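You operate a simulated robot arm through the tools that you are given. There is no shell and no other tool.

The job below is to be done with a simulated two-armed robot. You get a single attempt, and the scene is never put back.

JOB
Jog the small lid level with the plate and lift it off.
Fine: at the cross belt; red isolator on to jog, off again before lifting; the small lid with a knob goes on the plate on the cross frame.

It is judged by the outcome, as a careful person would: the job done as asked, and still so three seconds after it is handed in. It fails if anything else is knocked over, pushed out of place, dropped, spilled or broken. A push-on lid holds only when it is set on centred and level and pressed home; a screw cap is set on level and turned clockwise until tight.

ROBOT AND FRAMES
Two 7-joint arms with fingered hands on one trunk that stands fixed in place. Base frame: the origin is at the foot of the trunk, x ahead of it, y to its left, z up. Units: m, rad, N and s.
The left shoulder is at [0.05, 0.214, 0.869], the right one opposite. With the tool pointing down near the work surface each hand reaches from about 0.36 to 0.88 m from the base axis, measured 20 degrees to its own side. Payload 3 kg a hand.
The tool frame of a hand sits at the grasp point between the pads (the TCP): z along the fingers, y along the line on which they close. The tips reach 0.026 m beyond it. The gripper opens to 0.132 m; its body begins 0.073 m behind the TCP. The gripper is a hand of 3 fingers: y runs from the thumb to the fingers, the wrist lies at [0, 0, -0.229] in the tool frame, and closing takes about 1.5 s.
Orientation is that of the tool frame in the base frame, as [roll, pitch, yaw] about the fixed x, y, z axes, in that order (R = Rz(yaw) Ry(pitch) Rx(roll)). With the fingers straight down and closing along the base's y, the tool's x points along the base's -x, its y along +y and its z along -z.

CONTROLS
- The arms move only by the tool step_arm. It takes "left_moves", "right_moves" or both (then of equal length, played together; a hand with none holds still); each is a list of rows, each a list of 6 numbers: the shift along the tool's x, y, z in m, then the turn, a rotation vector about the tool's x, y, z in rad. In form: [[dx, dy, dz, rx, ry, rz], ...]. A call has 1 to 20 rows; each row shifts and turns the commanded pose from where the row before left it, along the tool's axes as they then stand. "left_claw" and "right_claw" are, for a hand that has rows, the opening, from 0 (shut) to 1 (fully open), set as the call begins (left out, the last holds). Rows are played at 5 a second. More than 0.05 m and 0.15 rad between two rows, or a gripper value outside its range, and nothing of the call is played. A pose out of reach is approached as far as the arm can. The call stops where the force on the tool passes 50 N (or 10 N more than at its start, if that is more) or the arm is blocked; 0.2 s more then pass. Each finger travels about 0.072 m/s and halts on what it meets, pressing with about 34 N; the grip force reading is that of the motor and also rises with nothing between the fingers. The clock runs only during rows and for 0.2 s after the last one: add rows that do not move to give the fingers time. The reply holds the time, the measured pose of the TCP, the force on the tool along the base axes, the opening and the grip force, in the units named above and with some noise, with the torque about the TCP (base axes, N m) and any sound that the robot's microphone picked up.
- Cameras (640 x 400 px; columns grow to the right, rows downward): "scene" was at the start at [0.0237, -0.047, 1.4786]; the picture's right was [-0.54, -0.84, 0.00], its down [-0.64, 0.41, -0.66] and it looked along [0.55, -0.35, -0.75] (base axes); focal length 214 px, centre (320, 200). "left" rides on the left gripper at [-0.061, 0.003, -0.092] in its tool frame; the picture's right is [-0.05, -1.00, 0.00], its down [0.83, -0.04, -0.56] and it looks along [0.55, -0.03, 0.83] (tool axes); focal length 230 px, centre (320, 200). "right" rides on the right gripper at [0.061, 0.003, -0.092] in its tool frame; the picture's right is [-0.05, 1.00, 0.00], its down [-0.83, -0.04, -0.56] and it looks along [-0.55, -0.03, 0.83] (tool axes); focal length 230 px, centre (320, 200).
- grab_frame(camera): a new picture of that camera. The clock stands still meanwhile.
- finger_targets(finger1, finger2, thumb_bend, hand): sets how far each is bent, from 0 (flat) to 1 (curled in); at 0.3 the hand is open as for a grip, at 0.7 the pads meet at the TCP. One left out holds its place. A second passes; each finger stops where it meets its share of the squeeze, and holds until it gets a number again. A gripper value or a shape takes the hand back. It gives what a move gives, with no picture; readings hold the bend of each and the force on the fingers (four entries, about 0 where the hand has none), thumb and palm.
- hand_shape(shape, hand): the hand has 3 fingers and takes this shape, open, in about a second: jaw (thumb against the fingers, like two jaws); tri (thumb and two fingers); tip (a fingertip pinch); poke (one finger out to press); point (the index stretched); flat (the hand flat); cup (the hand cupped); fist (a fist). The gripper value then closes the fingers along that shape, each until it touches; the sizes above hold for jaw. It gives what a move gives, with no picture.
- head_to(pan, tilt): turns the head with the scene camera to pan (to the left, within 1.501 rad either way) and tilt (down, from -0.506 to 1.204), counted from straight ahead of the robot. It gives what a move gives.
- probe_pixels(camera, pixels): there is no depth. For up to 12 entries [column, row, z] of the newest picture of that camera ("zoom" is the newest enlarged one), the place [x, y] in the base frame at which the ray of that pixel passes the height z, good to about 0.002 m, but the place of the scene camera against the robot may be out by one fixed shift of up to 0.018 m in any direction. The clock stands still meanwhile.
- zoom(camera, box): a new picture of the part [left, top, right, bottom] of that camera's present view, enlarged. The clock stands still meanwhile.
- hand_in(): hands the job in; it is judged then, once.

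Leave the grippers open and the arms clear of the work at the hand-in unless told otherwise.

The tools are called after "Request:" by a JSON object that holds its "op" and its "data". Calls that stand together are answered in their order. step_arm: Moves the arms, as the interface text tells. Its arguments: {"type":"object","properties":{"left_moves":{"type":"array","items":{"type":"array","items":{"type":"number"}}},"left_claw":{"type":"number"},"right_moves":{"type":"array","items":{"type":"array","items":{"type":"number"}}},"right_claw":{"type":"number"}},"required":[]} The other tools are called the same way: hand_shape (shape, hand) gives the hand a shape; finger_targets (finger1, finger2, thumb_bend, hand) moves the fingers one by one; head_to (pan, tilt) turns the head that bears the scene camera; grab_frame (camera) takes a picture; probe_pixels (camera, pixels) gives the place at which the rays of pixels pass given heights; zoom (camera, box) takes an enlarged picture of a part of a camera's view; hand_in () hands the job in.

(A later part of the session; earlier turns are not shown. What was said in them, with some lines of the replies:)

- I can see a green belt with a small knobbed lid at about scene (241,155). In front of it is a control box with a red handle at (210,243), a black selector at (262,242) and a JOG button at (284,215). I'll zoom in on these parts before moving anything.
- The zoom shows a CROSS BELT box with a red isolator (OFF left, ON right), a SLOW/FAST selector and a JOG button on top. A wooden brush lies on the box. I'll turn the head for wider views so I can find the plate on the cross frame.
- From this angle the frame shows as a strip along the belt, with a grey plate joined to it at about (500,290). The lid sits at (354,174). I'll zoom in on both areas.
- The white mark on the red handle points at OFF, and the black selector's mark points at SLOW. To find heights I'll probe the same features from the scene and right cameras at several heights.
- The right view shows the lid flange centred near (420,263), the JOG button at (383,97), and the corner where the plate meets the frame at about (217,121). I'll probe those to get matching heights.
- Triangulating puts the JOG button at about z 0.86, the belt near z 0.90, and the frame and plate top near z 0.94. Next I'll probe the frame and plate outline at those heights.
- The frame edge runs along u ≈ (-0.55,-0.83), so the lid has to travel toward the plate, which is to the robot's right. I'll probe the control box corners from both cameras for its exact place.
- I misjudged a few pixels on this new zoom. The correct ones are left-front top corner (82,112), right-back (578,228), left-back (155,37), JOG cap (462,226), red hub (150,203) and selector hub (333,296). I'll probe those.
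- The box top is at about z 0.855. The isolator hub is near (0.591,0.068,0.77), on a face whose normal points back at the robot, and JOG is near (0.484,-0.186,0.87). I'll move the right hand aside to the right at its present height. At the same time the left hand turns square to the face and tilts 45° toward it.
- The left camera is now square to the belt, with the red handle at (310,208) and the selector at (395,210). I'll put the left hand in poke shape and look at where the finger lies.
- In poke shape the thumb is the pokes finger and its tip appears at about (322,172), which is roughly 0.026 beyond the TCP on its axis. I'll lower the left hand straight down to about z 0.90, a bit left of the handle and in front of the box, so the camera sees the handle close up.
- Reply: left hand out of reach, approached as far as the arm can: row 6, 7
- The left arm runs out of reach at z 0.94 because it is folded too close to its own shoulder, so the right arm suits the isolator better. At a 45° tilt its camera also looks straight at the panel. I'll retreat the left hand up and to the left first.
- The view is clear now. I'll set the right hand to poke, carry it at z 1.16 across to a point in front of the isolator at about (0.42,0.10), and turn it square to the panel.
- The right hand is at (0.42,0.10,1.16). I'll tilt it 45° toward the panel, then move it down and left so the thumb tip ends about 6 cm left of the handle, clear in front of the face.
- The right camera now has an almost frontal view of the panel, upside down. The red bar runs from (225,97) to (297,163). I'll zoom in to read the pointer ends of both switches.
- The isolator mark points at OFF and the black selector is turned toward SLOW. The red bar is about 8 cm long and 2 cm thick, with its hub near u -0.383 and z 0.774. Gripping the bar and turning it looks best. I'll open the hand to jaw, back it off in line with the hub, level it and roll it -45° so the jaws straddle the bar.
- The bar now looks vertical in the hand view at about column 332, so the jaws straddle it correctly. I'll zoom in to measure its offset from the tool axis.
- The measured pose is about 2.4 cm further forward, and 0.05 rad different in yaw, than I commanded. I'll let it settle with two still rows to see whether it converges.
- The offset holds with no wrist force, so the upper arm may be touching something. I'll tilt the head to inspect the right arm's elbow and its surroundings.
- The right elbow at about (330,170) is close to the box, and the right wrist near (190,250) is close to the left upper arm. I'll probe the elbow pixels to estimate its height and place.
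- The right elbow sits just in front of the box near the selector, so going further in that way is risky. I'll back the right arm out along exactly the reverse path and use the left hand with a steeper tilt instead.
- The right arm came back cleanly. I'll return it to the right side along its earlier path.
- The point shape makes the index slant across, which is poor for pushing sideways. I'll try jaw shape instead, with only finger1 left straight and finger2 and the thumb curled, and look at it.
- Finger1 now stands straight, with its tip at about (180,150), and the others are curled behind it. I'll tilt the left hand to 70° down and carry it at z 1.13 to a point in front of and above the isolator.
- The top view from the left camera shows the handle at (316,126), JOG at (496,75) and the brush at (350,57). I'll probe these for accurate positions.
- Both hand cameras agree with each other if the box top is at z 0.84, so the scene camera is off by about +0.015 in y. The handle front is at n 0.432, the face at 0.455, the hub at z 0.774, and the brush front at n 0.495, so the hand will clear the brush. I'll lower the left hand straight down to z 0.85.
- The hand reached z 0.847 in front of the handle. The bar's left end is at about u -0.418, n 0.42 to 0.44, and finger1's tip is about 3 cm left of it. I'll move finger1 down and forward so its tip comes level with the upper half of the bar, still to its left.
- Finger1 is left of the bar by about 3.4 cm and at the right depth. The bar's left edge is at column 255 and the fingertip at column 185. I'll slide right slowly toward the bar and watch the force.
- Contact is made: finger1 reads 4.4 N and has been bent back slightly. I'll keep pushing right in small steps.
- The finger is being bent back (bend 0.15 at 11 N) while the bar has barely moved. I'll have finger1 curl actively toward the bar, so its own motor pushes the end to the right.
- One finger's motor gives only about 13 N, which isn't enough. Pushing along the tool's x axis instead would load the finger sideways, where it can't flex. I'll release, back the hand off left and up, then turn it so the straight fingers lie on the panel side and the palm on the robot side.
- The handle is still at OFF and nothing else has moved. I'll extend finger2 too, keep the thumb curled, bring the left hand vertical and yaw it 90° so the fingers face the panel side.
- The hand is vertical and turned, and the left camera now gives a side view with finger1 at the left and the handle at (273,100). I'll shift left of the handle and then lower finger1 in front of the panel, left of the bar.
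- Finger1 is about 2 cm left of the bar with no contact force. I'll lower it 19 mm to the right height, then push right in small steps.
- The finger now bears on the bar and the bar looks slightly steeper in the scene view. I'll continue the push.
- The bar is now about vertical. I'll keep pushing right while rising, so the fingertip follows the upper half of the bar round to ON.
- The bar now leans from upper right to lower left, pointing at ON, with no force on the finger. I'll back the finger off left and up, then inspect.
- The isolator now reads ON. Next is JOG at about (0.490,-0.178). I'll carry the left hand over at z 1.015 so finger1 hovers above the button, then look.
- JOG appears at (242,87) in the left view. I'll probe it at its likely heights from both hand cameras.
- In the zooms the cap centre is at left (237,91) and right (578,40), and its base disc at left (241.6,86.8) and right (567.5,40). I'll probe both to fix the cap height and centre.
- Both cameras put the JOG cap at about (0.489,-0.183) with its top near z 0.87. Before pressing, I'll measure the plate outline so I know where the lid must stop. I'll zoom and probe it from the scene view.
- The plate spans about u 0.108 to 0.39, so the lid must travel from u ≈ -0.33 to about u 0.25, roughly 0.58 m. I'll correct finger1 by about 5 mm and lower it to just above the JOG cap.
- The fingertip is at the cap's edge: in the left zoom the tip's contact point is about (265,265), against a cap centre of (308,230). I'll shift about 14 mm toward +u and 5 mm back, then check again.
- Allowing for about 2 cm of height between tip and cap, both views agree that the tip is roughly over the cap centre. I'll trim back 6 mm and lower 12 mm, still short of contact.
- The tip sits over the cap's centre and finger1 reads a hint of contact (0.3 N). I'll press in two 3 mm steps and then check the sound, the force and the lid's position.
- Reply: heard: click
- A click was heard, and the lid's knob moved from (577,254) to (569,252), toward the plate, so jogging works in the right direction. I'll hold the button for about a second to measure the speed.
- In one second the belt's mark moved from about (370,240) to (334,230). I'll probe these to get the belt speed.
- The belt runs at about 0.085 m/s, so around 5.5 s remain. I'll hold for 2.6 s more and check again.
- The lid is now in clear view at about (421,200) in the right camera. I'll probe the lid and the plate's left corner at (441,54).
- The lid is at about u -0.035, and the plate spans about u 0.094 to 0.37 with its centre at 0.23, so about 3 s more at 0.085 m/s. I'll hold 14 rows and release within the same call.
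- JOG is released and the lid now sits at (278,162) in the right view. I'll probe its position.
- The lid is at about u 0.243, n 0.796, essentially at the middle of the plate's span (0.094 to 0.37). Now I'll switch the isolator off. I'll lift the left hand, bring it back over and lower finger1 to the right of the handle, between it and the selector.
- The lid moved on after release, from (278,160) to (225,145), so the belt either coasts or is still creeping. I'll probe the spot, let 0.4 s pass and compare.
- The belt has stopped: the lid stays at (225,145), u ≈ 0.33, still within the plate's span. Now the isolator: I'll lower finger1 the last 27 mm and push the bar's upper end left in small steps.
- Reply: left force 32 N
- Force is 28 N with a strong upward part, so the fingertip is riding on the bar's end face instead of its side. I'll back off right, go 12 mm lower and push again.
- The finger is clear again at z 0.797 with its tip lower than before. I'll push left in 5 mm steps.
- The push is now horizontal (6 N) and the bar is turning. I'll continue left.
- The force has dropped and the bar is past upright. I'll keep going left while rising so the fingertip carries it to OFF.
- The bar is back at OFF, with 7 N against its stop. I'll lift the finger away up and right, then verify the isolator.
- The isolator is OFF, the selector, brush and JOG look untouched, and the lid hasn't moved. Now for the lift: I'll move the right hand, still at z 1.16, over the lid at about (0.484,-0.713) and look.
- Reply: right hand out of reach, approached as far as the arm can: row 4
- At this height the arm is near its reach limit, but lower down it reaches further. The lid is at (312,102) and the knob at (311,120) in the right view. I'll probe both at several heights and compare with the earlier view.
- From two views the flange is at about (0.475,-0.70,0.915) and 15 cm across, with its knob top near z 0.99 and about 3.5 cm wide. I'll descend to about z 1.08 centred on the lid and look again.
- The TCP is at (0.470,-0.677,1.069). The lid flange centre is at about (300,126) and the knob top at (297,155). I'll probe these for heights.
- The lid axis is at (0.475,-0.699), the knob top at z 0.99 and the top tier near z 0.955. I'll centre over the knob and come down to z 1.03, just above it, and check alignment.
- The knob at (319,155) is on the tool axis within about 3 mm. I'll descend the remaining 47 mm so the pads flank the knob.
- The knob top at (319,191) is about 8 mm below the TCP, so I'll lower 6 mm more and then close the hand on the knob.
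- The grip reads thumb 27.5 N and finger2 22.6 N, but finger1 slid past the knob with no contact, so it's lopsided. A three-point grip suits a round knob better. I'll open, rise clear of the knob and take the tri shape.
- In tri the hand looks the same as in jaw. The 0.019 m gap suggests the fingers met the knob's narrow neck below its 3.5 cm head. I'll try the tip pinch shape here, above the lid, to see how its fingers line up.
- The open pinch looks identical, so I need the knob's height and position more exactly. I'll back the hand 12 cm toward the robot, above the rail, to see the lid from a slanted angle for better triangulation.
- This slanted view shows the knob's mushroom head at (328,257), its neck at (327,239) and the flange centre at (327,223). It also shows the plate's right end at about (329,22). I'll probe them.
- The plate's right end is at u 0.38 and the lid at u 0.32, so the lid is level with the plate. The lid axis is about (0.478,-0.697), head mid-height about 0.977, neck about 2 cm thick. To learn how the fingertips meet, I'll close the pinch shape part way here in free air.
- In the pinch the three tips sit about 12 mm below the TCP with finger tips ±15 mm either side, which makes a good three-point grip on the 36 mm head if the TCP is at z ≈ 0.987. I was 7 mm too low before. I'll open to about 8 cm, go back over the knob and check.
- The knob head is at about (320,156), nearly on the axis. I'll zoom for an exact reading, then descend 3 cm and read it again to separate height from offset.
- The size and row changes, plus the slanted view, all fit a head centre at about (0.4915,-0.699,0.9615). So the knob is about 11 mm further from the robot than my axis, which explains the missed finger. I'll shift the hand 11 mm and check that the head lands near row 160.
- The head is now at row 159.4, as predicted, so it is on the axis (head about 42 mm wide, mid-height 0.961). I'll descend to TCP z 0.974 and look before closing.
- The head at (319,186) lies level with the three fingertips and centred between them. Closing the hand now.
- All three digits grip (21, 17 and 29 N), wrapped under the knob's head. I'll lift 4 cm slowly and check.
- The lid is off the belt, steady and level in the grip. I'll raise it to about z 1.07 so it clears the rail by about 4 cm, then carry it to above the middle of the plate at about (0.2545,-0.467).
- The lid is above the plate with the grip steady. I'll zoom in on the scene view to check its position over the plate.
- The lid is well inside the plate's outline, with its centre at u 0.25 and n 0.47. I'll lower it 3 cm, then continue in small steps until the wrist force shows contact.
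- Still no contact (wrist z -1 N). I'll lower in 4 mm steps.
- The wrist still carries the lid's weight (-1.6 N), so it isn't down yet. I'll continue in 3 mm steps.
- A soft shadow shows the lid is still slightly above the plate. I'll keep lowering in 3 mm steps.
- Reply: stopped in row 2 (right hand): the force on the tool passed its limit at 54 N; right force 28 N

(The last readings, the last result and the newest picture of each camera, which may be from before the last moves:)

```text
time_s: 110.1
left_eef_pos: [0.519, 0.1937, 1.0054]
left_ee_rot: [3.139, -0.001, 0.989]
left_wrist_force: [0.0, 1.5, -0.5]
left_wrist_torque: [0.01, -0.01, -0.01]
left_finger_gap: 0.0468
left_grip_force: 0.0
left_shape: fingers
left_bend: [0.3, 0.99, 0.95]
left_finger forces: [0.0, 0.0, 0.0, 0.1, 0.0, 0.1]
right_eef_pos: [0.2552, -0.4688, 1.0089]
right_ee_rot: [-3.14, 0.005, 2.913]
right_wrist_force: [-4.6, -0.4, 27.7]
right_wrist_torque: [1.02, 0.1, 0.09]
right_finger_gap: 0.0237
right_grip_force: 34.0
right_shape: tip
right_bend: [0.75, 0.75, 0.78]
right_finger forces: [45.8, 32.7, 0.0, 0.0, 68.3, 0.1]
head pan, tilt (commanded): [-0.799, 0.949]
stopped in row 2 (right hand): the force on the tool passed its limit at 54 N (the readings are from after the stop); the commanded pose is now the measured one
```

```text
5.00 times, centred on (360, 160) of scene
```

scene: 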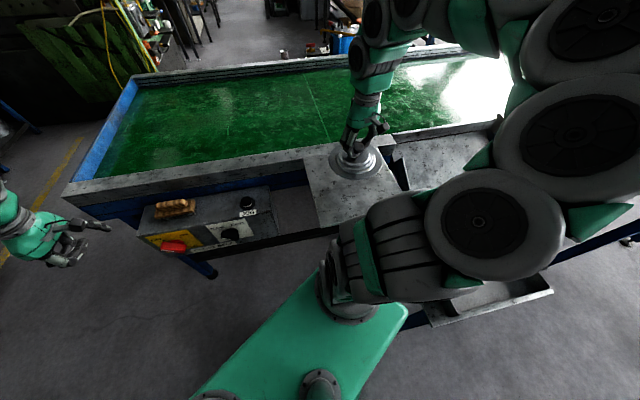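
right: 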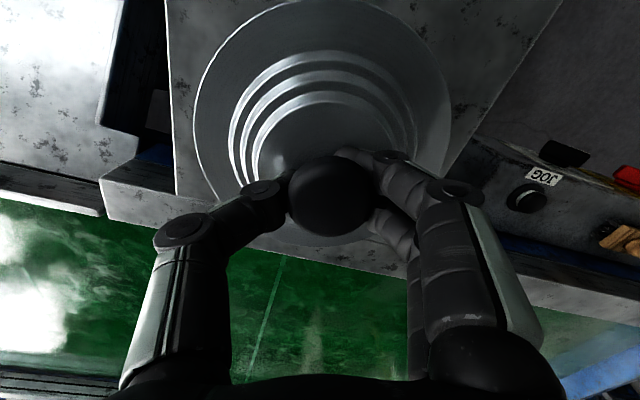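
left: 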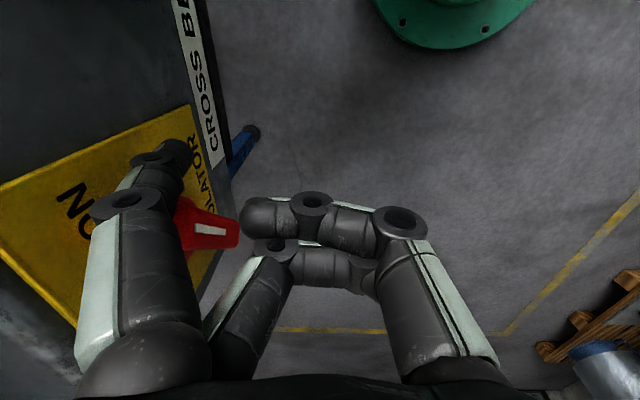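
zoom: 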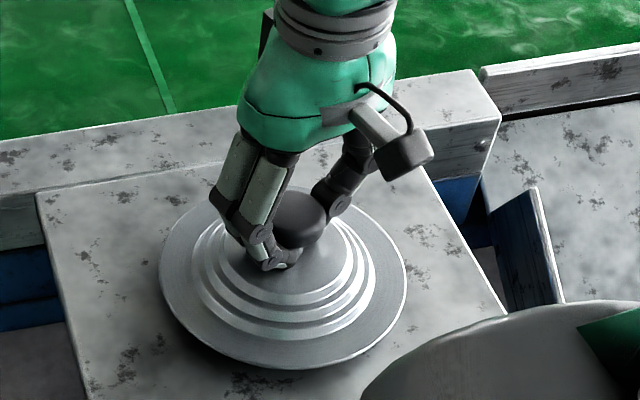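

The lid touched down and I overpressed to 28 N, so I'll raise about 4 mm to relieve it until it is just resting before letting go.

Request:
{"op": "step_arm", "data": {"right_moves": [[0, 0, -0.002, 0, 0, 0], [0, 0, -0.002, 0, 0, 0], [0, 0, 0, 0, 0, 0]]}}

Request:
{"op": "zoom", "data": {"camera": "scene", "box": [320, 120, 400, 200]}}

Request:
{"op": "grab_frame", "data": {"camera": "right"}}

```text
time_s: 110.9
left_eef_pos: [0.5196, 0.1934, 1.0069]
left_ee_rot: [3.141, 0.001, 0.987]
left_wrist_force: [0.4, 0.9, -0.3]
left_wrist_torque: [0.0, 0.02, 0.04]
left_finger_gap: 0.0466
left_grip_force: 0.0
left_shape: fingers
left_bend: [0.3, 0.99, 0.95]
left_finger forces: [0.0, 0.0, 0.1, 0.0, 0.0, 0.0]
right_eef_pos: [0.2565, -0.469, 1.0128]
right_ee_rot: [-3.14, 0.001, 2.911]
right_wrist_force: [0.6, 1.4, 2.4]
right_wrist_torque: [0.3, -0.07, -0.01]
right_finger_gap: 0.0209
right_grip_force: 34.1
right_shape: tip
right_bend: [0.74, 0.74, 0.76]
right_finger forces: [43.8, 42.8, 0.0, 0.1, 48.1, 0.1]
head pan, tilt (commanded): [-0.799, 0.949]
```

```text
5.00 times, centred on (360, 160) of scene
```

zoom: 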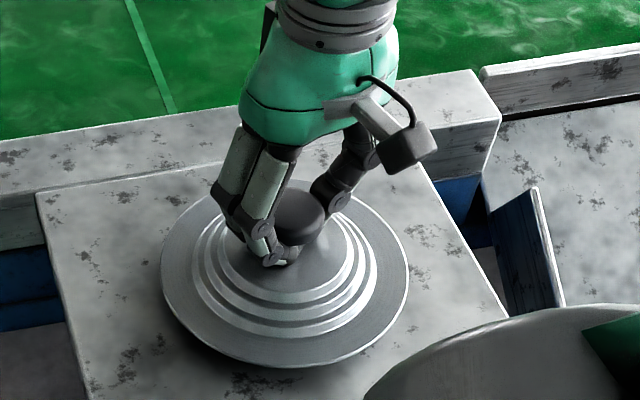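

```text
taken
```

right: 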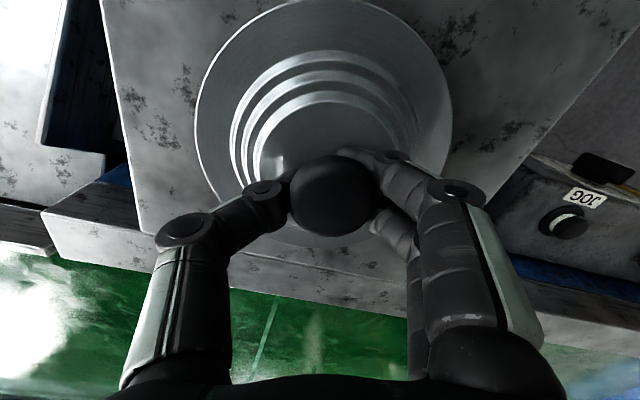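

One rim edge on the +y side is touching (3 N, torque 0.3 N m about x), so the lid is tilted slightly in the grip. I'll roll the hand 0.025 rad to level it and see whether the torque drops.

Request:
{"op": "step_arm", "data": {"right_moves": [[0, 0, 0, -0.025, 0, 0], [0, 0, 0, 0, 0, 0]]}}

```text
time_s: 111.5
left_eef_pos: [0.5206, 0.1939, 1.0061]
left_ee_rot: [-3.141, -0.001, 0.987]
left_wrist_force: [-0.5, 0.9, 0.0]
left_wrist_torque: [-0.02, 0.01, 0.03]
left_finger_gap: 0.0466
left_grip_force: 0.0
left_shape: fingers
left_bend: [0.3, 0.99, 0.95]
left_finger forces: [0.1, 0.0, 0.1, 0.0, 0.0, 0.0]
right_eef_pos: [0.254, -0.4687, 1.0112]
right_ee_rot: [3.12, 0.003, 2.911]
right_wrist_force: [-0.4, -2.0, 4.4]
right_wrist_torque: [0.24, -0.02, -0.01]
right_finger_gap: 0.0207
right_grip_force: 33.7
right_shape: tip
right_bend: [0.74, 0.74, 0.76]
right_finger forces: [24.9, 23.1, 0.1, 0.1, 48.9, 0.0]
head pan, tilt (commanded): [-0.799, 0.949]
```

The torque arm fell from 75 mm to 40 mm, so that's the right direction. I'll roll a little more.

Request:
{"op": "step_arm", "data": {"right_moves": [[0, 0, 0, -0.015, 0, 0], [0, 0, 0, 0, 0, 0]]}}

Request:
{"op": "zoom", "data": {"camera": "scene", "box": [320, 120, 400, 200]}}

```text
time_s: 112.1
left_eef_pos: [0.5189, 0.1933, 1.0058]
left_ee_rot: [3.141, 0.001, 0.987]
left_wrist_force: [-1.1, -0.2, -0.2]
left_wrist_torque: [-0.03, -0.01, 0.0]
left_finger_gap: 0.0467
left_grip_force: 0.1
left_shape: fingers
left_bend: [0.3, 0.99, 0.95]
left_finger forces: [0.0, 0.0, 0.0, 0.1, 0.0, 0.0]
right_eef_pos: [0.2544, -0.4686, 1.0136]
right_ee_rot: [3.103, 0.004, 2.911]
right_wrist_force: [-0.4, -0.6, 2.3]
right_wrist_torque: [0.17, -0.01, 0.02]
right_finger_gap: 0.0207
right_grip_force: 34.2
right_shape: tip
right_bend: [0.74, 0.74, 0.77]
right_finger forces: [25.4, 20.1, 0.0, 0.1, 50.2, 0.1]
head pan, tilt (commanded): [-0.799, 0.949]
```

```text
5.00 times, centred on (360, 160) of scene
```

zoom: 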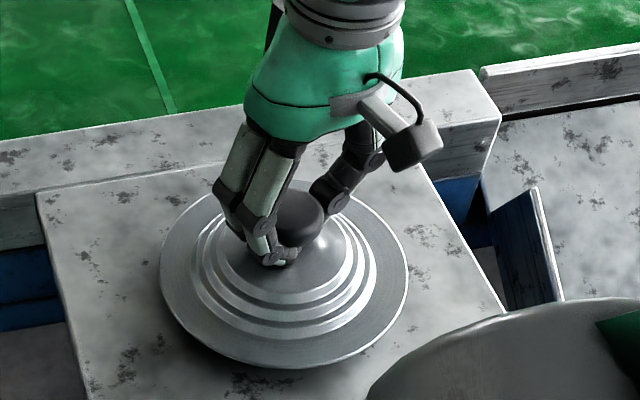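

The load is now close to even and small. I'll lower 2 mm to seat the lid and then open the fingers gradually.

Request:
{"op": "step_arm", "data": {"right_moves": [[0, 0, 0.002, 0, 0, 0], [0, 0, 0, 0, 0, 0]]}}

Request:
{"op": "step_arm", "data": {"right_claw": 0.3, "right_moves": [[0, 0, 0, 0, 0, 0], [0, 0, 0, 0, 0, 0], [0, 0, 0, 0, 0, 0], [0, 0, 0, 0, 0, 0]]}}

Request:
{"op": "zoom", "data": {"camera": "scene", "box": [320, 120, 400, 200]}}

```text
time_s: 112.7
left_eef_pos: [0.5191, 0.194, 1.006]
left_ee_rot: [3.141, -0.001, 0.988]
left_wrist_force: [0.1, -0.3, 0.9]
left_wrist_torque: [-0.01, -0.02, -0.02]
left_finger_gap: 0.0469
left_grip_force: 0.1
left_shape: fingers
left_bend: [0.3, 0.99, 0.95]
left_finger forces: [0.0, 0.1, 0.1, 0.1, 0.1, 0.0]
right_eef_pos: [0.2546, -0.4698, 1.0115]
right_ee_rot: [3.106, 0.002, 2.909]
right_wrist_force: [-0.1, -5.8, 16.3]
right_wrist_torque: [0.74, -0.05, -0.02]
right_finger_gap: 0.0212
right_grip_force: 34.3
right_shape: tip
right_bend: [0.74, 0.74, 0.78]
right_finger forces: [31.4, 20.7, 0.0, 0.0, 67.0, 0.0]
head pan, tilt (commanded): [-0.799, 0.949]
```

```text
time_s: 113.7
left_eef_pos: [0.5206, 0.1933, 1.0062]
left_ee_rot: [-3.141, -0.001, 0.987]
left_wrist_force: [0.0, -1.4, -0.1]
left_wrist_torque: [0.02, 0.01, -0.05]
left_finger_gap: 0.0468
left_grip_force: 0.0
left_shape: fingers
left_bend: [0.3, 0.99, 0.95]
left_finger forces: [0.0, 0.0, 0.0, 0.0, 0.0, 0.0]
right_eef_pos: [0.2554, -0.4681, 1.0128]
right_ee_rot: [3.103, 0.003, 2.912]
right_wrist_force: [1.3, 1.4, 17.8]
right_wrist_torque: [-0.11, -0.01, 0.0]
right_finger_gap: 0.0367
right_grip_force: 0.1
right_shape: tip
right_bend: [0.74, 0.74, 0.73]
right_finger forces: [2.6, 2.2, 0.1, 0.0, 12.4, 0.0]
head pan, tilt (commanded): [-0.799, 0.949]
```

```text
5.00 times, centred on (360, 160) of scene
```

zoom: 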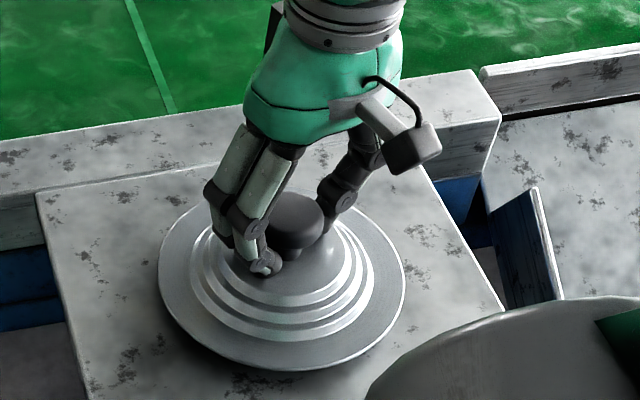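

The fingers let go of the neck but their tips press down on the lid's top (18 N). I'll rise 3 mm while opening wider so they clear the head.

Request:
{"op": "step_arm", "data": {"right_claw": 0.65, "right_moves": [[0, 0, -0.003, 0, 0, 0], [0, 0, 0, 0, 0, 0], [0, 0, 0, 0, 0, 0], [0, 0, 0, 0, 0, 0], [0, 0, 0, 0, 0, 0]]}}

Request:
{"op": "grab_frame", "data": {"camera": "right"}}

Request:
{"op": "zoom", "data": {"camera": "scene", "box": [320, 120, 400, 200]}}

```text
time_s: 114.9
left_eef_pos: [0.5198, 0.1939, 1.0058]
left_ee_rot: [3.141, 0.001, 0.987]
left_wrist_force: [0.0, 0.4, 0.4]
left_wrist_torque: [0.0, -0.01, -0.04]
left_finger_gap: 0.0468
left_grip_force: 0.3
left_shape: fingers
left_bend: [0.3, 0.99, 0.95]
left_finger forces: [0.0, 0.0, 0.0, 0.0, 0.0, 0.1]
right_eef_pos: [0.2556, -0.4688, 1.0145]
right_ee_rot: [3.103, 0.005, 2.911]
right_wrist_force: [0.4, -0.1, -0.3]
right_wrist_torque: [0.01, 0.02, 0.02]
right_finger_gap: 0.0854
right_grip_force: 0.1
right_shape: tip
right_bend: [0.7, 0.7, 0.68]
right_finger forces: [0.0, 0.1, 0.0, 0.0, 0.0, 0.0]
head pan, tilt (commanded): [-0.799, 0.949]
```

```text
taken
```

right: 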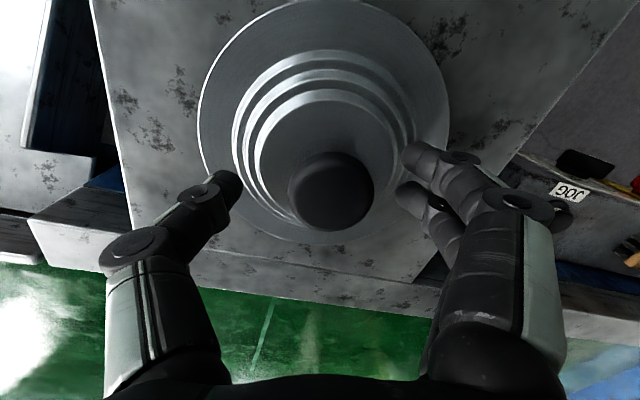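

```text
5.00 times, centred on (360, 160) of scene
```

zoom: 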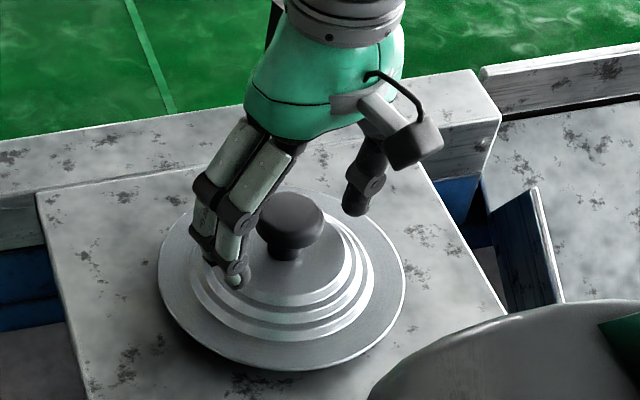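

The lid is released on the plate, with zero force and the fingers clear on both sides of the knob. I'll rise straight up, slowly at first.

Request:
{"op": "step_arm", "data": {"right_moves": [[0, 0, -0.01, 0, 0, 0], [0, 0, -0.02, 0, 0, 0], [0, 0, -0.03, 0, 0, 0], [0, 0, -0.04, 0, 0, 0], [0, 0, -0.04, 0, 0, 0], [0, 0, 0, 0, 0, 0]]}}

Request:
{"op": "grab_frame", "data": {"camera": "right"}}

Request:
{"op": "zoom", "data": {"camera": "scene", "box": [290, 100, 430, 240]}}

```text
time_s: 116.3
left_eef_pos: [0.5202, 0.1928, 1.0069]
left_ee_rot: [3.141, 0.0, 0.987]
left_wrist_force: [-0.4, 0.3, 0.3]
left_wrist_torque: [0.01, -0.02, 0.0]
left_finger_gap: 0.0467
left_grip_force: 0.0
left_shape: fingers
left_bend: [0.3, 0.99, 0.95]
left_finger forces: [0.0, 0.1, 0.0, 0.0, 0.0, 0.1]
right_eef_pos: [0.2554, -0.4742, 1.1539]
right_ee_rot: [3.104, 0.003, 2.911]
right_wrist_force: [0.1, -0.4, -0.1]
right_wrist_torque: [-0.04, 0.02, 0.0]
right_finger_gap: 0.0853
right_grip_force: 0.1
right_shape: tip
right_bend: [0.7, 0.7, 0.68]
right_finger forces: [0.1, 0.1, 0.0, 0.1, 0.1, 0.1]
head pan, tilt (commanded): [-0.799, 0.949]
```

```text
taken
```

right: 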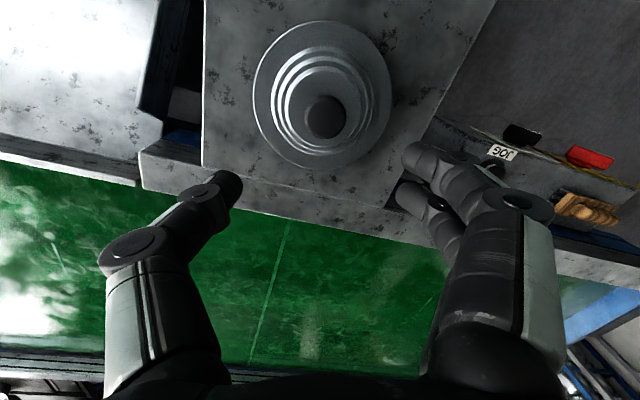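

```text
2.86 times, centred on (360, 170) of scene
```

zoom: 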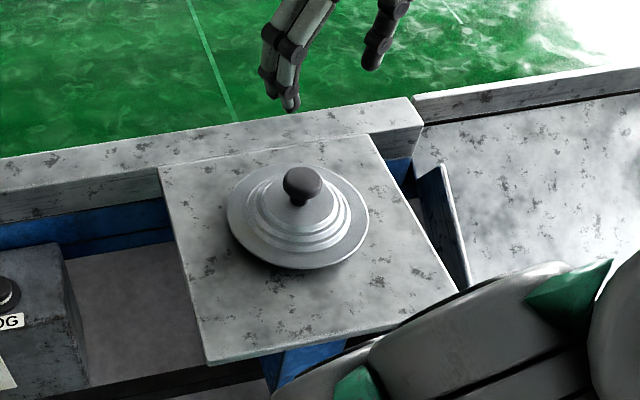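

The lid rests flat and well centred on the plate. Before moving the arm away I'll check where the right elbow is relative to the lid in the full scene view.

Request:
{"op": "grab_frame", "data": {"camera": "scene"}}

Request:
{"op": "head_to", "data": {"pan": -0.8, "tilt": 1.2}}

Request:
{"op": "grab_frame", "data": {"camera": "scene"}}

```text
taken
```

scene: 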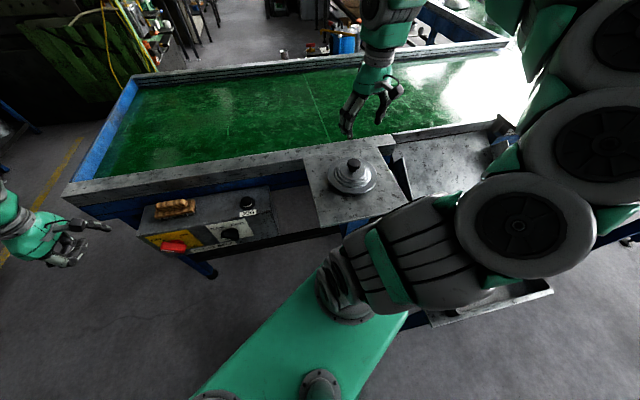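

```text
time_s: 117.1
left_eef_pos: [0.5203, 0.1937, 1.0061]
left_ee_rot: [-3.14, 0.001, 0.986]
left_wrist_force: [0.1, -0.1, -0.7]
left_wrist_torque: [0.01, 0.01, -0.02]
left_finger_gap: 0.0466
left_grip_force: 0.1
left_shape: fingers
left_bend: [0.3, 0.99, 0.95]
left_finger forces: [0.0, 0.0, 0.0, 0.1, 0.0, 0.0]
right_eef_pos: [0.2546, -0.4754, 1.1554]
right_ee_rot: [3.102, 0.004, 2.91]
right_wrist_force: [-0.8, -0.8, -0.1]
right_wrist_torque: [-0.01, 0.0, -0.03]
right_finger_gap: 0.0856
right_grip_force: 0.0
right_shape: tip
right_bend: [0.7, 0.7, 0.68]
right_finger forces: [0.1, 0.0, 0.0, 0.0, 0.1, 0.0]
head pan, tilt (commanded): [-0.799, 1.201]
```

```text
taken
```

scene: 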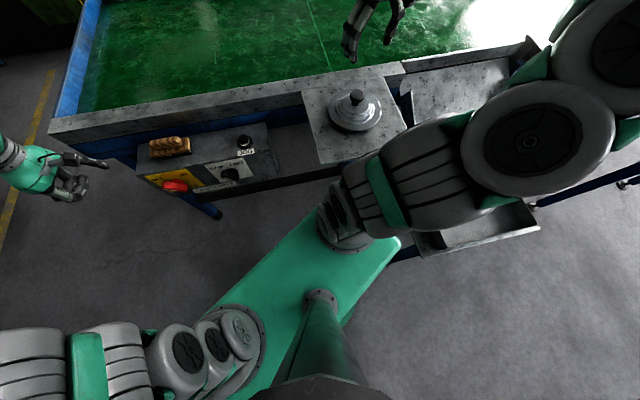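

The upper arm is high and clear of the lid. I'll raise the right hand straight up another 10 cm while undoing its small roll, and move the left hand up and away from the box. Then I'll open both hands.

Request:
{"op": "step_arm", "data": {"right_claw": 1.0, "right_moves": [[0, 0, -0.02, 0, 0, 0], [0, 0, -0.02, 0.02, 0, 0], [0, 0, -0.02, 0.02, 0, 0], [0, 0, -0.02, 0, 0, 0], [0, 0, -0.02, 0, 0, 0], [0, 0, 0, 0, 0, 0]], "left_moves": [[0.02, -0.02, -0.02, 0, 0, 0], [0.03, -0.02, -0.02, 0, 0, 0], [0.03, -0.02, -0.02, 0, 0, 0], [0.03, -0.02, -0.02, 0, 0, 0], [0.03, -0.02, -0.02, 0, 0, 0], [0, 0, 0, 0, 0, 0]]}}

Request:
{"op": "hand_shape", "data": {"shape": "jaw", "hand": "left"}}

Request:
{"op": "hand_shape", "data": {"shape": "jaw", "hand": "right"}}

Request:
{"op": "head_to", "data": {"pan": -0.6, "tilt": 0.95}}

Request:
{"op": "grab_frame", "data": {"camera": "scene"}}

Request:
{"op": "grab_frame", "data": {"camera": "right"}}

```text
time_s: 118.5
left_eef_pos: [0.5128, 0.3649, 1.1062]
left_ee_rot: [3.141, -0.001, 0.987]
left_wrist_force: [0.1, 0.6, -0.3]
left_wrist_torque: [-0.01, -0.02, 0.02]
left_finger_gap: 0.0467
left_grip_force: 0.0
left_shape: fingers
left_bend: [0.3, 0.99, 0.95]
left_finger forces: [0.0, 0.0, 0.1, 0.0, 0.0, 0.0]
right_eef_pos: [0.2515, -0.4752, 1.2549]
right_ee_rot: [-3.138, 0.004, 2.911]
right_wrist_force: [-0.5, 0.6, -0.3]
right_wrist_torque: [-0.04, 0.0, -0.02]
right_finger_gap: 0.1318
right_grip_force: 0.1
right_shape: tip
right_bend: [0.3, 0.3, 0.3]
right_finger forces: [0.1, 0.1, 0.0, 0.0, 0.0, 0.1]
head pan, tilt (commanded): [-0.799, 1.201]
```

```text
time_s: 119.4
left_eef_pos: [0.5136, 0.3656, 1.107]
left_ee_rot: [3.141, 0.0, 0.989]
left_wrist_force: [-0.4, -0.1, -0.5]
left_wrist_torque: [-0.02, 0.0, -0.04]
left_finger_gap: 0.0948
left_grip_force: 0.0
left_shape: jaw
left_bend: [0.3, 0.79, 0.31]
left_finger forces: [0.0, 0.0, 0.0, 0.0, 0.0, 0.1]
right_eef_pos: [0.2513, -0.4749, 1.2539]
right_ee_rot: [-3.141, 0.004, 2.91]
right_wrist_force: [-0.5, -0.7, 0.7]
right_wrist_torque: [0.0, 0.01, 0.0]
right_finger_gap: 0.1319
right_grip_force: 0.0
right_shape: tip
right_bend: [0.3, 0.3, 0.3]
right_finger forces: [0.0, 0.1, 0.0, 0.0, 0.0, 0.0]
head pan, tilt (commanded): [-0.799, 1.201]
```

```text
time_s: 120.3
left_eef_pos: [0.5122, 0.3656, 1.1068]
left_ee_rot: [-3.142, -0.001, 0.989]
left_wrist_force: [0.3, 0.5, 1.2]
left_wrist_torque: [0.0, 0.0, 0.02]
left_finger_gap: 0.0947
left_grip_force: 0.1
left_shape: jaw
left_bend: [0.3, 0.78, 0.31]
left_finger forces: [0.0, 0.1, 0.1, 0.1, 0.1, 0.0]
right_eef_pos: [0.2506, -0.4753, 1.2549]
right_ee_rot: [-3.14, 0.003, 2.91]
right_wrist_force: [0.2, 0.4, -0.1]
right_wrist_torque: [-0.01, -0.01, -0.04]
right_finger_gap: 0.132
right_grip_force: 0.0
right_shape: jaw
right_bend: [0.3, 0.3, 0.3]
right_finger forces: [0.0, 0.0, 0.0, 0.0, 0.0, 0.0]
head pan, tilt (commanded): [-0.799, 1.201]
```

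```text
time_s: 121.1
left_eef_pos: [0.512, 0.3666, 1.1051]
left_ee_rot: [3.14, 0.001, 0.988]
left_wrist_force: [0.3, 0.3, -0.3]
left_wrist_torque: [-0.02, 0.0, 0.05]
left_finger_gap: 0.0951
left_grip_force: 0.1
left_shape: jaw
left_bend: [0.3, 0.78, 0.31]
left_finger forces: [0.1, 0.0, 0.1, 0.0, 0.1, 0.0]
right_eef_pos: [0.2511, -0.4752, 1.2543]
right_ee_rot: [-3.139, 0.004, 2.913]
right_wrist_force: [0.5, -0.2, 0.8]
right_wrist_torque: [0.01, -0.03, 0.01]
right_finger_gap: 0.1318
right_grip_force: 0.0
right_shape: jaw
right_bend: [0.3, 0.3, 0.3]
right_finger forces: [0.0, 0.0, 0.0, 0.0, 0.1, 0.0]
head pan, tilt (commanded): [-0.6, 0.949]
```

```text
taken
```

scene: 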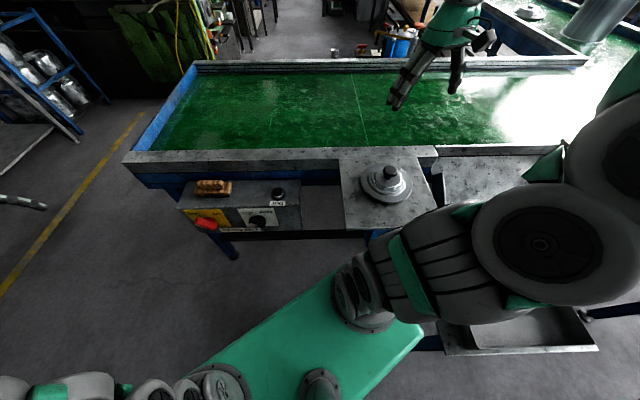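

```text
taken
```

right: 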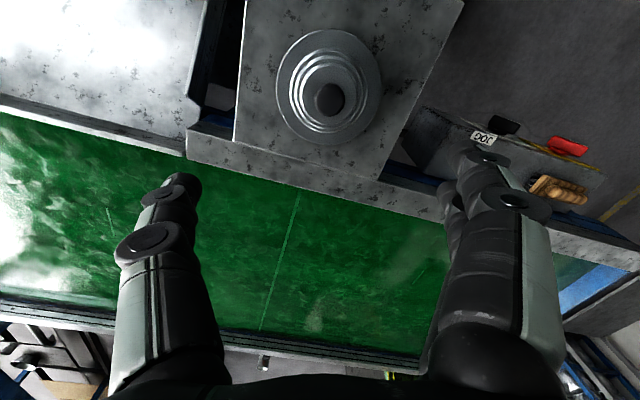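

The lid sits on the plate, the belt is still, the isolator is OFF, and the brush and selector are in place. The left hand's finger2 is still curled (0.78), so I'll open the left gripper fully with a few still rows.

Request:
{"op": "step_arm", "data": {"left_claw": 1.0, "left_moves": [[0, 0, 0, 0, 0, 0], [0, 0, 0, 0, 0, 0], [0, 0, 0, 0, 0, 0], [0, 0, 0, 0, 0, 0], [0, 0, 0, 0, 0, 0], [0, 0, 0, 0, 0, 0], [0, 0, 0, 0, 0, 0], [0, 0, 0, 0, 0, 0]]}}

Request:
{"op": "zoom", "data": {"camera": "scene", "box": [160, 140, 460, 260]}}

Request:
{"op": "zoom", "data": {"camera": "scene", "box": [330, 140, 450, 250]}}

```text
time_s: 122.9
left_eef_pos: [0.5137, 0.3659, 1.1057]
left_ee_rot: [-3.142, 0.0, 0.987]
left_wrist_force: [0.4, 0.9, 0.1]
left_wrist_torque: [0.02, -0.03, -0.01]
left_finger_gap: 0.0949
left_grip_force: 0.0
left_shape: jaw
left_bend: [0.3, 0.78, 0.31]
left_finger forces: [0.0, 0.0, 0.1, 0.0, 0.0, 0.0]
right_eef_pos: [0.2537, -0.4746, 1.2543]
right_ee_rot: [-3.139, 0.003, 2.91]
right_wrist_force: [-0.3, -0.5, 0.5]
right_wrist_torque: [0.02, -0.02, -0.01]
right_finger_gap: 0.1317
right_grip_force: 0.1
right_shape: jaw
right_bend: [0.3, 0.3, 0.3]
right_finger forces: [0.1, 0.1, 0.0, 0.0, 0.0, 0.1]
head pan, tilt (commanded): [-0.6, 0.949]
```

```text
2.13 times, centred on (310, 200) of scene
```

zoom: 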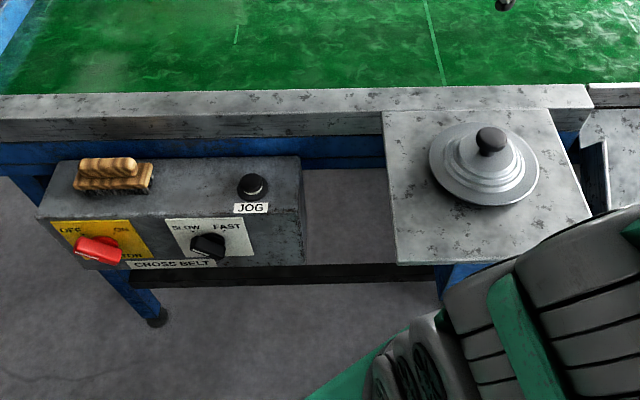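

```text
3.64 times, centred on (390, 195) of scene
```

zoom: 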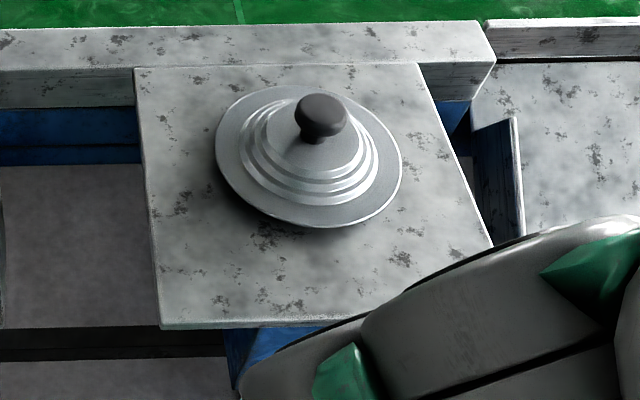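

The lid is level on the plate and everything else looks untouched. Left finger2 stays at 0.78, so I'll command it on its own to straighten.

Request:
{"op": "finger_targets", "data": {"hand": "left", "finger1": 0.3, "finger2": 0.3, "thumb_bend": 0.1}}

Request:
{"op": "grab_frame", "data": {"camera": "left"}}

```text
time_s: 123.9
left_eef_pos: [0.5138, 0.3654, 1.1062]
left_ee_rot: [-3.141, 0.0, 0.988]
left_wrist_force: [-0.4, -0.3, -0.5]
left_wrist_torque: [-0.03, -0.02, 0.01]
left_finger_gap: 0.1414
left_grip_force: 0.0
left_shape: fingers
left_bend: [0.3, 0.72, 0.16]
left_finger forces: [0.0, 0.0, 0.0, 0.0, 0.0, 0.0]
right_eef_pos: [0.2525, -0.4743, 1.2541]
right_ee_rot: [-3.14, 0.005, 2.912]
right_wrist_force: [-0.1, -1.2, 0.1]
right_wrist_torque: [0.01, 0.02, -0.01]
right_finger_gap: 0.1318
right_grip_force: 0.0
right_shape: jaw
right_bend: [0.3, 0.3, 0.3]
right_finger forces: [0.0, 0.1, 0.0, 0.0, 0.0, 0.0]
head pan, tilt (commanded): [-0.6, 0.949]
```

```text
taken
```

left: 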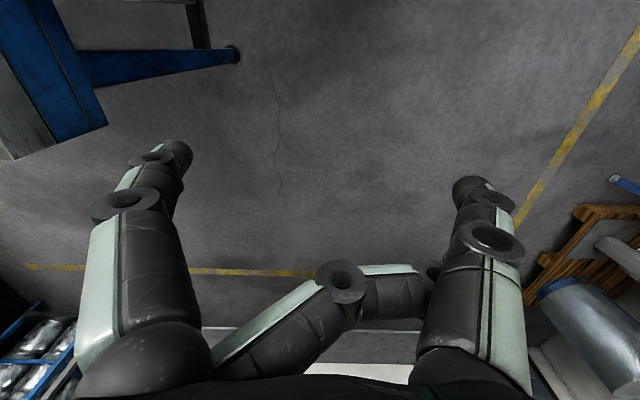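

Finger2's tip is caught behind the thumb and is slipping free as the thumb opens. I'll open the thumb fully and straighten finger2 again.

Request:
{"op": "finger_targets", "data": {"hand": "left", "finger2": 0.2, "thumb_bend": 0.0}}

Request:
{"op": "grab_frame", "data": {"camera": "left"}}

```text
time_s: 124.9
left_eef_pos: [0.5125, 0.3659, 1.1069]
left_ee_rot: [3.141, 0.002, 0.988]
left_wrist_force: [-0.3, 0.3, -0.3]
left_wrist_torque: [-0.01, 0.02, -0.02]
left_finger_gap: 0.145
left_grip_force: 0.0
left_shape: fingers
left_bend: [0.3, 0.69, 0.16]
left_finger forces: [0.0, 0.0, 0.1, 0.1, 0.1, 0.0]
right_eef_pos: [0.2514, -0.4743, 1.2533]
right_ee_rot: [-3.14, 0.003, 2.911]
right_wrist_force: [0.1, 0.0, 0.4]
right_wrist_torque: [-0.02, -0.01, 0.0]
right_finger_gap: 0.1319
right_grip_force: 0.1
right_shape: jaw
right_bend: [0.3, 0.3, 0.3]
right_finger forces: [0.0, 0.0, 0.0, 0.0, 0.0, 0.1]
head pan, tilt (commanded): [-0.6, 0.949]
```

```text
taken
```

left: 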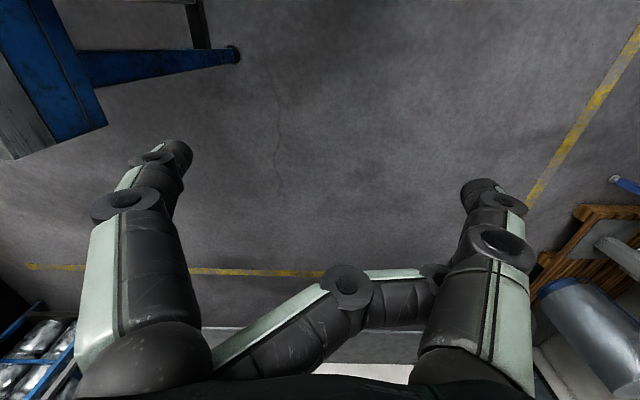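

Finger2's tip is wedged against the thumb. I'll curl finger2 fully back first, with the thumb held out flat, then straighten it by itself.

Request:
{"op": "finger_targets", "data": {"hand": "left", "finger2": 1.0, "thumb_bend": 0.0}}

Request:
{"op": "finger_targets", "data": {"hand": "left", "finger2": 0.3}}

Request:
{"op": "grab_frame", "data": {"camera": "left"}}

```text
time_s: 125.9
left_eef_pos: [0.513, 0.3645, 1.1063]
left_ee_rot: [3.141, -0.001, 0.989]
left_wrist_force: [-0.2, -0.3, 0.0]
left_wrist_torque: [0.02, 0.02, 0.0]
left_finger_gap: 0.1423
left_grip_force: 0.0
left_shape: fingers
left_bend: [0.3, 0.79, 0.16]
left_finger forces: [0.1, 0.0, 0.0, 0.0, 0.1, 0.0]
right_eef_pos: [0.2512, -0.476, 1.2539]
right_ee_rot: [-3.141, 0.003, 2.912]
right_wrist_force: [-0.6, -1.6, -0.5]
right_wrist_torque: [0.05, -0.01, 0.0]
right_finger_gap: 0.1319
right_grip_force: 0.0
right_shape: jaw
right_bend: [0.3, 0.3, 0.3]
right_finger forces: [0.0, 0.0, 0.0, 0.0, 0.1, 0.0]
head pan, tilt (commanded): [-0.6, 0.949]
```

```text
time_s: 126.9
left_eef_pos: [0.5126, 0.364, 1.106]
left_ee_rot: [-3.141, 0.0, 0.989]
left_wrist_force: [-0.1, 0.9, 0.1]
left_wrist_torque: [0.0, 0.01, -0.03]
left_finger_gap: 0.1466
left_grip_force: 0.1
left_shape: fingers
left_bend: [0.3, 0.74, 0.16]
left_finger forces: [0.0, 0.0, 0.1, 0.1, 0.1, 0.0]
right_eef_pos: [0.2522, -0.4742, 1.2547]
right_ee_rot: [-3.14, 0.003, 2.909]
right_wrist_force: [0.8, -0.3, 0.7]
right_wrist_torque: [-0.01, -0.01, -0.02]
right_finger_gap: 0.1316
right_grip_force: 0.1
right_shape: jaw
right_bend: [0.3, 0.3, 0.3]
right_finger forces: [0.1, 0.0, 0.1, 0.1, 0.1, 0.0]
head pan, tilt (commanded): [-0.6, 0.949]
```

```text
taken
```

left: 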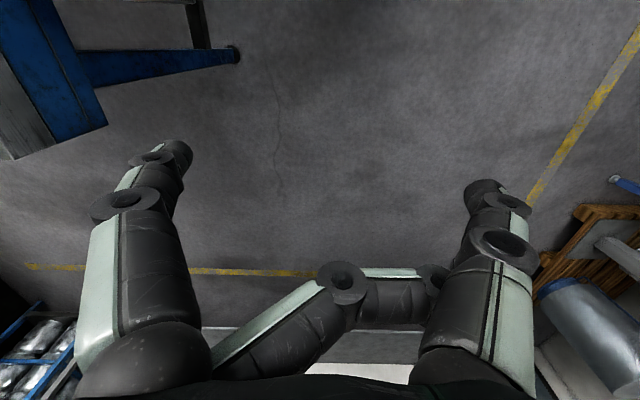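

Finger2 is hooked behind the thumb. I'll curl both back in, then open the thumb alone and after that finger2 alone.

Request:
{"op": "finger_targets", "data": {"hand": "left", "finger2": 1.0, "thumb_bend": 1.0}}

Request:
{"op": "finger_targets", "data": {"hand": "left", "finger2": 1.0, "thumb_bend": 0.3}}

Request:
{"op": "grab_frame", "data": {"camera": "left"}}

```text
time_s: 127.9
left_eef_pos: [0.5126, 0.3652, 1.106]
left_ee_rot: [-3.142, 0.0, 0.988]
left_wrist_force: [-0.8, 0.3, 0.1]
left_wrist_torque: [0.04, 0.0, -0.01]
left_finger_gap: 0.0459
left_grip_force: 0.1
left_shape: fingers
left_bend: [0.3, 1.0, 0.97]
left_finger forces: [0.0, 0.0, 0.1, 0.0, 0.0, 0.0]
right_eef_pos: [0.2515, -0.4747, 1.2535]
right_ee_rot: [-3.14, 0.003, 2.912]
right_wrist_force: [0.2, 0.0, -0.7]
right_wrist_torque: [-0.01, -0.01, -0.02]
right_finger_gap: 0.1321
right_grip_force: 0.1
right_shape: jaw
right_bend: [0.3, 0.3, 0.3]
right_finger forces: [0.0, 0.0, 0.1, 0.0, 0.0, 0.1]
head pan, tilt (commanded): [-0.6, 0.949]
```

```text
time_s: 128.9
left_eef_pos: [0.5139, 0.3653, 1.1066]
left_ee_rot: [3.14, 0.0, 0.99]
left_wrist_force: [-0.6, 0.6, -0.5]
left_wrist_torque: [0.0, 0.0, -0.01]
left_finger_gap: 0.1183
left_grip_force: 0.1
left_shape: fingers
left_bend: [0.3, 0.88, 0.3]
left_finger forces: [0.1, 0.0, 0.0, 0.0, 0.1, 0.0]
right_eef_pos: [0.2519, -0.4741, 1.2552]
right_ee_rot: [-3.139, 0.003, 2.91]
right_wrist_force: [0.6, 0.3, 0.8]
right_wrist_torque: [0.0, 0.03, 0.01]
right_finger_gap: 0.1321
right_grip_force: 0.1
right_shape: jaw
right_bend: [0.3, 0.3, 0.3]
right_finger forces: [0.0, 0.1, 0.0, 0.0, 0.0, 0.0]
head pan, tilt (commanded): [-0.6, 0.949]
```

```text
taken
```

left: 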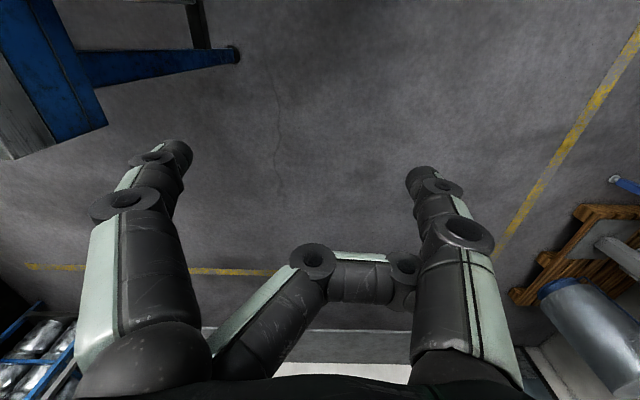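

The left finger2 still catches on the thumb. I'll try the poke shape, which worked cleanly before, and then open to jaw from there.

Request:
{"op": "hand_shape", "data": {"shape": "poke", "hand": "left"}}

Request:
{"op": "grab_frame", "data": {"camera": "left"}}

Request:
{"op": "hand_shape", "data": {"shape": "flat", "hand": "left"}}

Request:
{"op": "grab_frame", "data": {"camera": "left"}}

```text
time_s: 129.8
left_eef_pos: [0.5134, 0.3652, 1.1051]
left_ee_rot: [-3.141, 0.002, 0.988]
left_wrist_force: [0.8, -0.7, 0.5]
left_wrist_torque: [0.04, -0.02, 0.01]
left_finger_gap: 0.0002
left_grip_force: 0.1
left_shape: poke
left_bend: [1.0, 1.0, 0.44]
left_finger forces: [0.0, 0.0, 0.1, 0.0, 0.1, 0.0]
right_eef_pos: [0.2513, -0.4749, 1.2556]
right_ee_rot: [-3.14, 0.003, 2.911]
right_wrist_force: [0.4, 0.2, -0.2]
right_wrist_torque: [-0.02, -0.01, -0.03]
right_finger_gap: 0.132
right_grip_force: 0.0
right_shape: jaw
right_bend: [0.3, 0.3, 0.3]
right_finger forces: [0.0, 0.0, 0.0, 0.0, 0.1, 0.1]
head pan, tilt (commanded): [-0.6, 0.949]
```

```text
taken
```

left: 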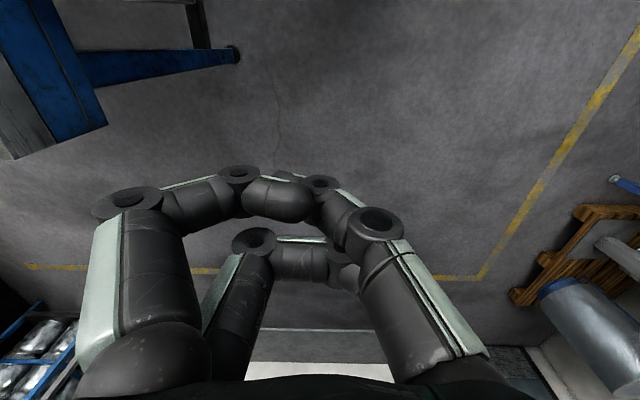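

```text
time_s: 130.7
left_eef_pos: [0.5121, 0.366, 1.1076]
left_ee_rot: [3.141, -0.001, 0.987]
left_wrist_force: [-0.2, 0.8, -0.2]
left_wrist_torque: [-0.03, -0.03, 0.02]
left_finger_gap: 0.1263
left_grip_force: 0.1
left_shape: flat
left_bend: [0.12, 0.28, 0.16]
left_finger forces: [0.1, 0.1, 0.0, 0.1, 0.0, 0.0]
right_eef_pos: [0.2517, -0.4756, 1.2535]
right_ee_rot: [-3.14, 0.005, 2.912]
right_wrist_force: [-0.4, 1.8, -0.8]
right_wrist_torque: [-0.03, -0.02, 0.01]
right_finger_gap: 0.1318
right_grip_force: 0.0
right_shape: jaw
right_bend: [0.3, 0.3, 0.3]
right_finger forces: [0.0, 0.0, 0.0, 0.0, 0.1, 0.0]
head pan, tilt (commanded): [-0.6, 0.949]
```

```text
taken
```

left: 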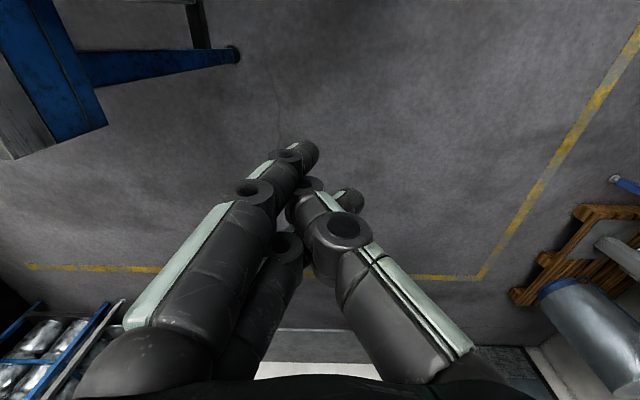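

Finger2 is free now: the flat shape reached bend 0.28. I'll return the left hand to jaw, which should open it fully, and take final views.

Request:
{"op": "hand_shape", "data": {"shape": "jaw", "hand": "left"}}

Request:
{"op": "step_arm", "data": {"left_claw": 1.0, "left_moves": [[0, 0, 0, 0, 0, 0], [0, 0, 0, 0, 0, 0], [0, 0, 0, 0, 0, 0], [0, 0, 0, 0, 0, 0]]}}

Request:
{"op": "grab_frame", "data": {"camera": "scene"}}

Request:
{"op": "grab_frame", "data": {"camera": "right"}}

```text
time_s: 131.6
left_eef_pos: [0.5133, 0.3648, 1.1068]
left_ee_rot: [3.14, 0.0, 0.988]
left_wrist_force: [-0.4, -0.4, 0.4]
left_wrist_torque: [0.02, -0.01, 0.0]
left_finger_gap: 0.1321
left_grip_force: 0.1
left_shape: jaw
left_bend: [0.3, 0.3, 0.3]
left_finger forces: [0.0, 0.1, 0.0, 0.0, 0.0, 0.0]
right_eef_pos: [0.2517, -0.4759, 1.2527]
right_ee_rot: [-3.139, 0.003, 2.911]
right_wrist_force: [0.2, -0.8, -1.2]
right_wrist_torque: [-0.01, -0.03, 0.0]
right_finger_gap: 0.1318
right_grip_force: 0.1
right_shape: jaw
right_bend: [0.3, 0.3, 0.3]
right_finger forces: [0.1, 0.0, 0.0, 0.1, 0.0, 0.1]
head pan, tilt (commanded): [-0.6, 0.949]
```

```text
time_s: 132.6
left_eef_pos: [0.5114, 0.3644, 1.1071]
left_ee_rot: [3.141, 0.0, 0.989]
left_wrist_force: [0.4, -0.7, -0.6]
left_wrist_torque: [-0.04, 0.01, 0.01]
left_finger_gap: 0.132
left_grip_force: 0.2
left_shape: jaw
left_bend: [0.3, 0.3, 0.3]
left_finger forces: [0.0, 0.0, 0.0, 0.0, 0.0, 0.0]
right_eef_pos: [0.2523, -0.4751, 1.254]
right_ee_rot: [-3.14, 0.002, 2.909]
right_wrist_force: [-1.4, 0.2, 0.0]
right_wrist_torque: [0.03, 0.0, 0.04]
right_finger_gap: 0.1318
right_grip_force: 0.1
right_shape: jaw
right_bend: [0.3, 0.3, 0.3]
right_finger forces: [0.0, 0.0, 0.0, 0.1, 0.0, 0.1]
head pan, tilt (commanded): [-0.6, 0.949]
```

```text
taken
```

scene: 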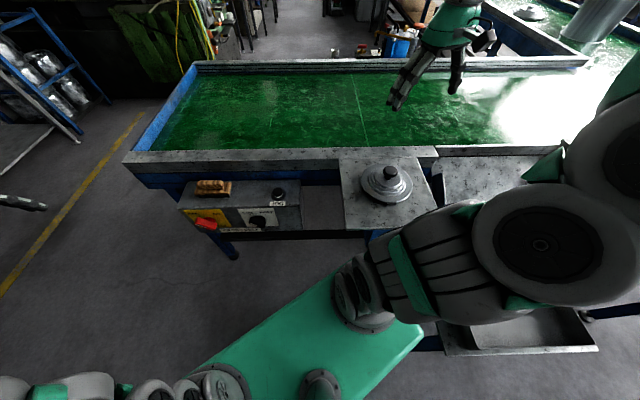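

```text
taken
```

right: 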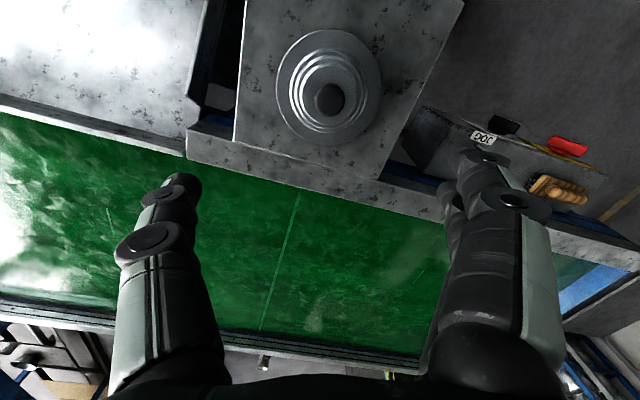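

Both grippers are open at 0.132 m and the arms are clear of the work. The lid sits still and level on the plate at scene (387,183), the isolator is OFF at (205,224), and the belt, brush, selector and JOG button are undisturbed. I'm handing the job in.

Request:
{"op": "hand_in", "data": {}}

```text
The job is handed in.
```

The small lid is on the plate on the cross frame, lying flat and near the middle. The red isolator was turned on to jog and back to OFF before I lifted the lid. The job is handed in, and no verdict has come back yet.

- **Jogging:** The belt coasted about 9 cm after I let go of JOG. The lid stopped alongside the plate but about 6 cm from its right end, not at its middle. The selector stayed on SLOW.
- **First grip on the lid:** It missed with one finger and pushed the lid about 7 mm along the belt. The second grip, under the knob, held.
- **Setting down:** The lid touched the plate harder than intended (up to 54 N), so I eased off and levelled it before letting go. I saw no damage.
- **Reaching the isolator:** My first try with the right arm brought its elbow close to the control box, so I backed out and used the left hand. The selector, JOG button and brush looked undisturbed afterwards.

Both grippers are open. The left arm is off to the side, and the right hand is about 20 cm above the lid.
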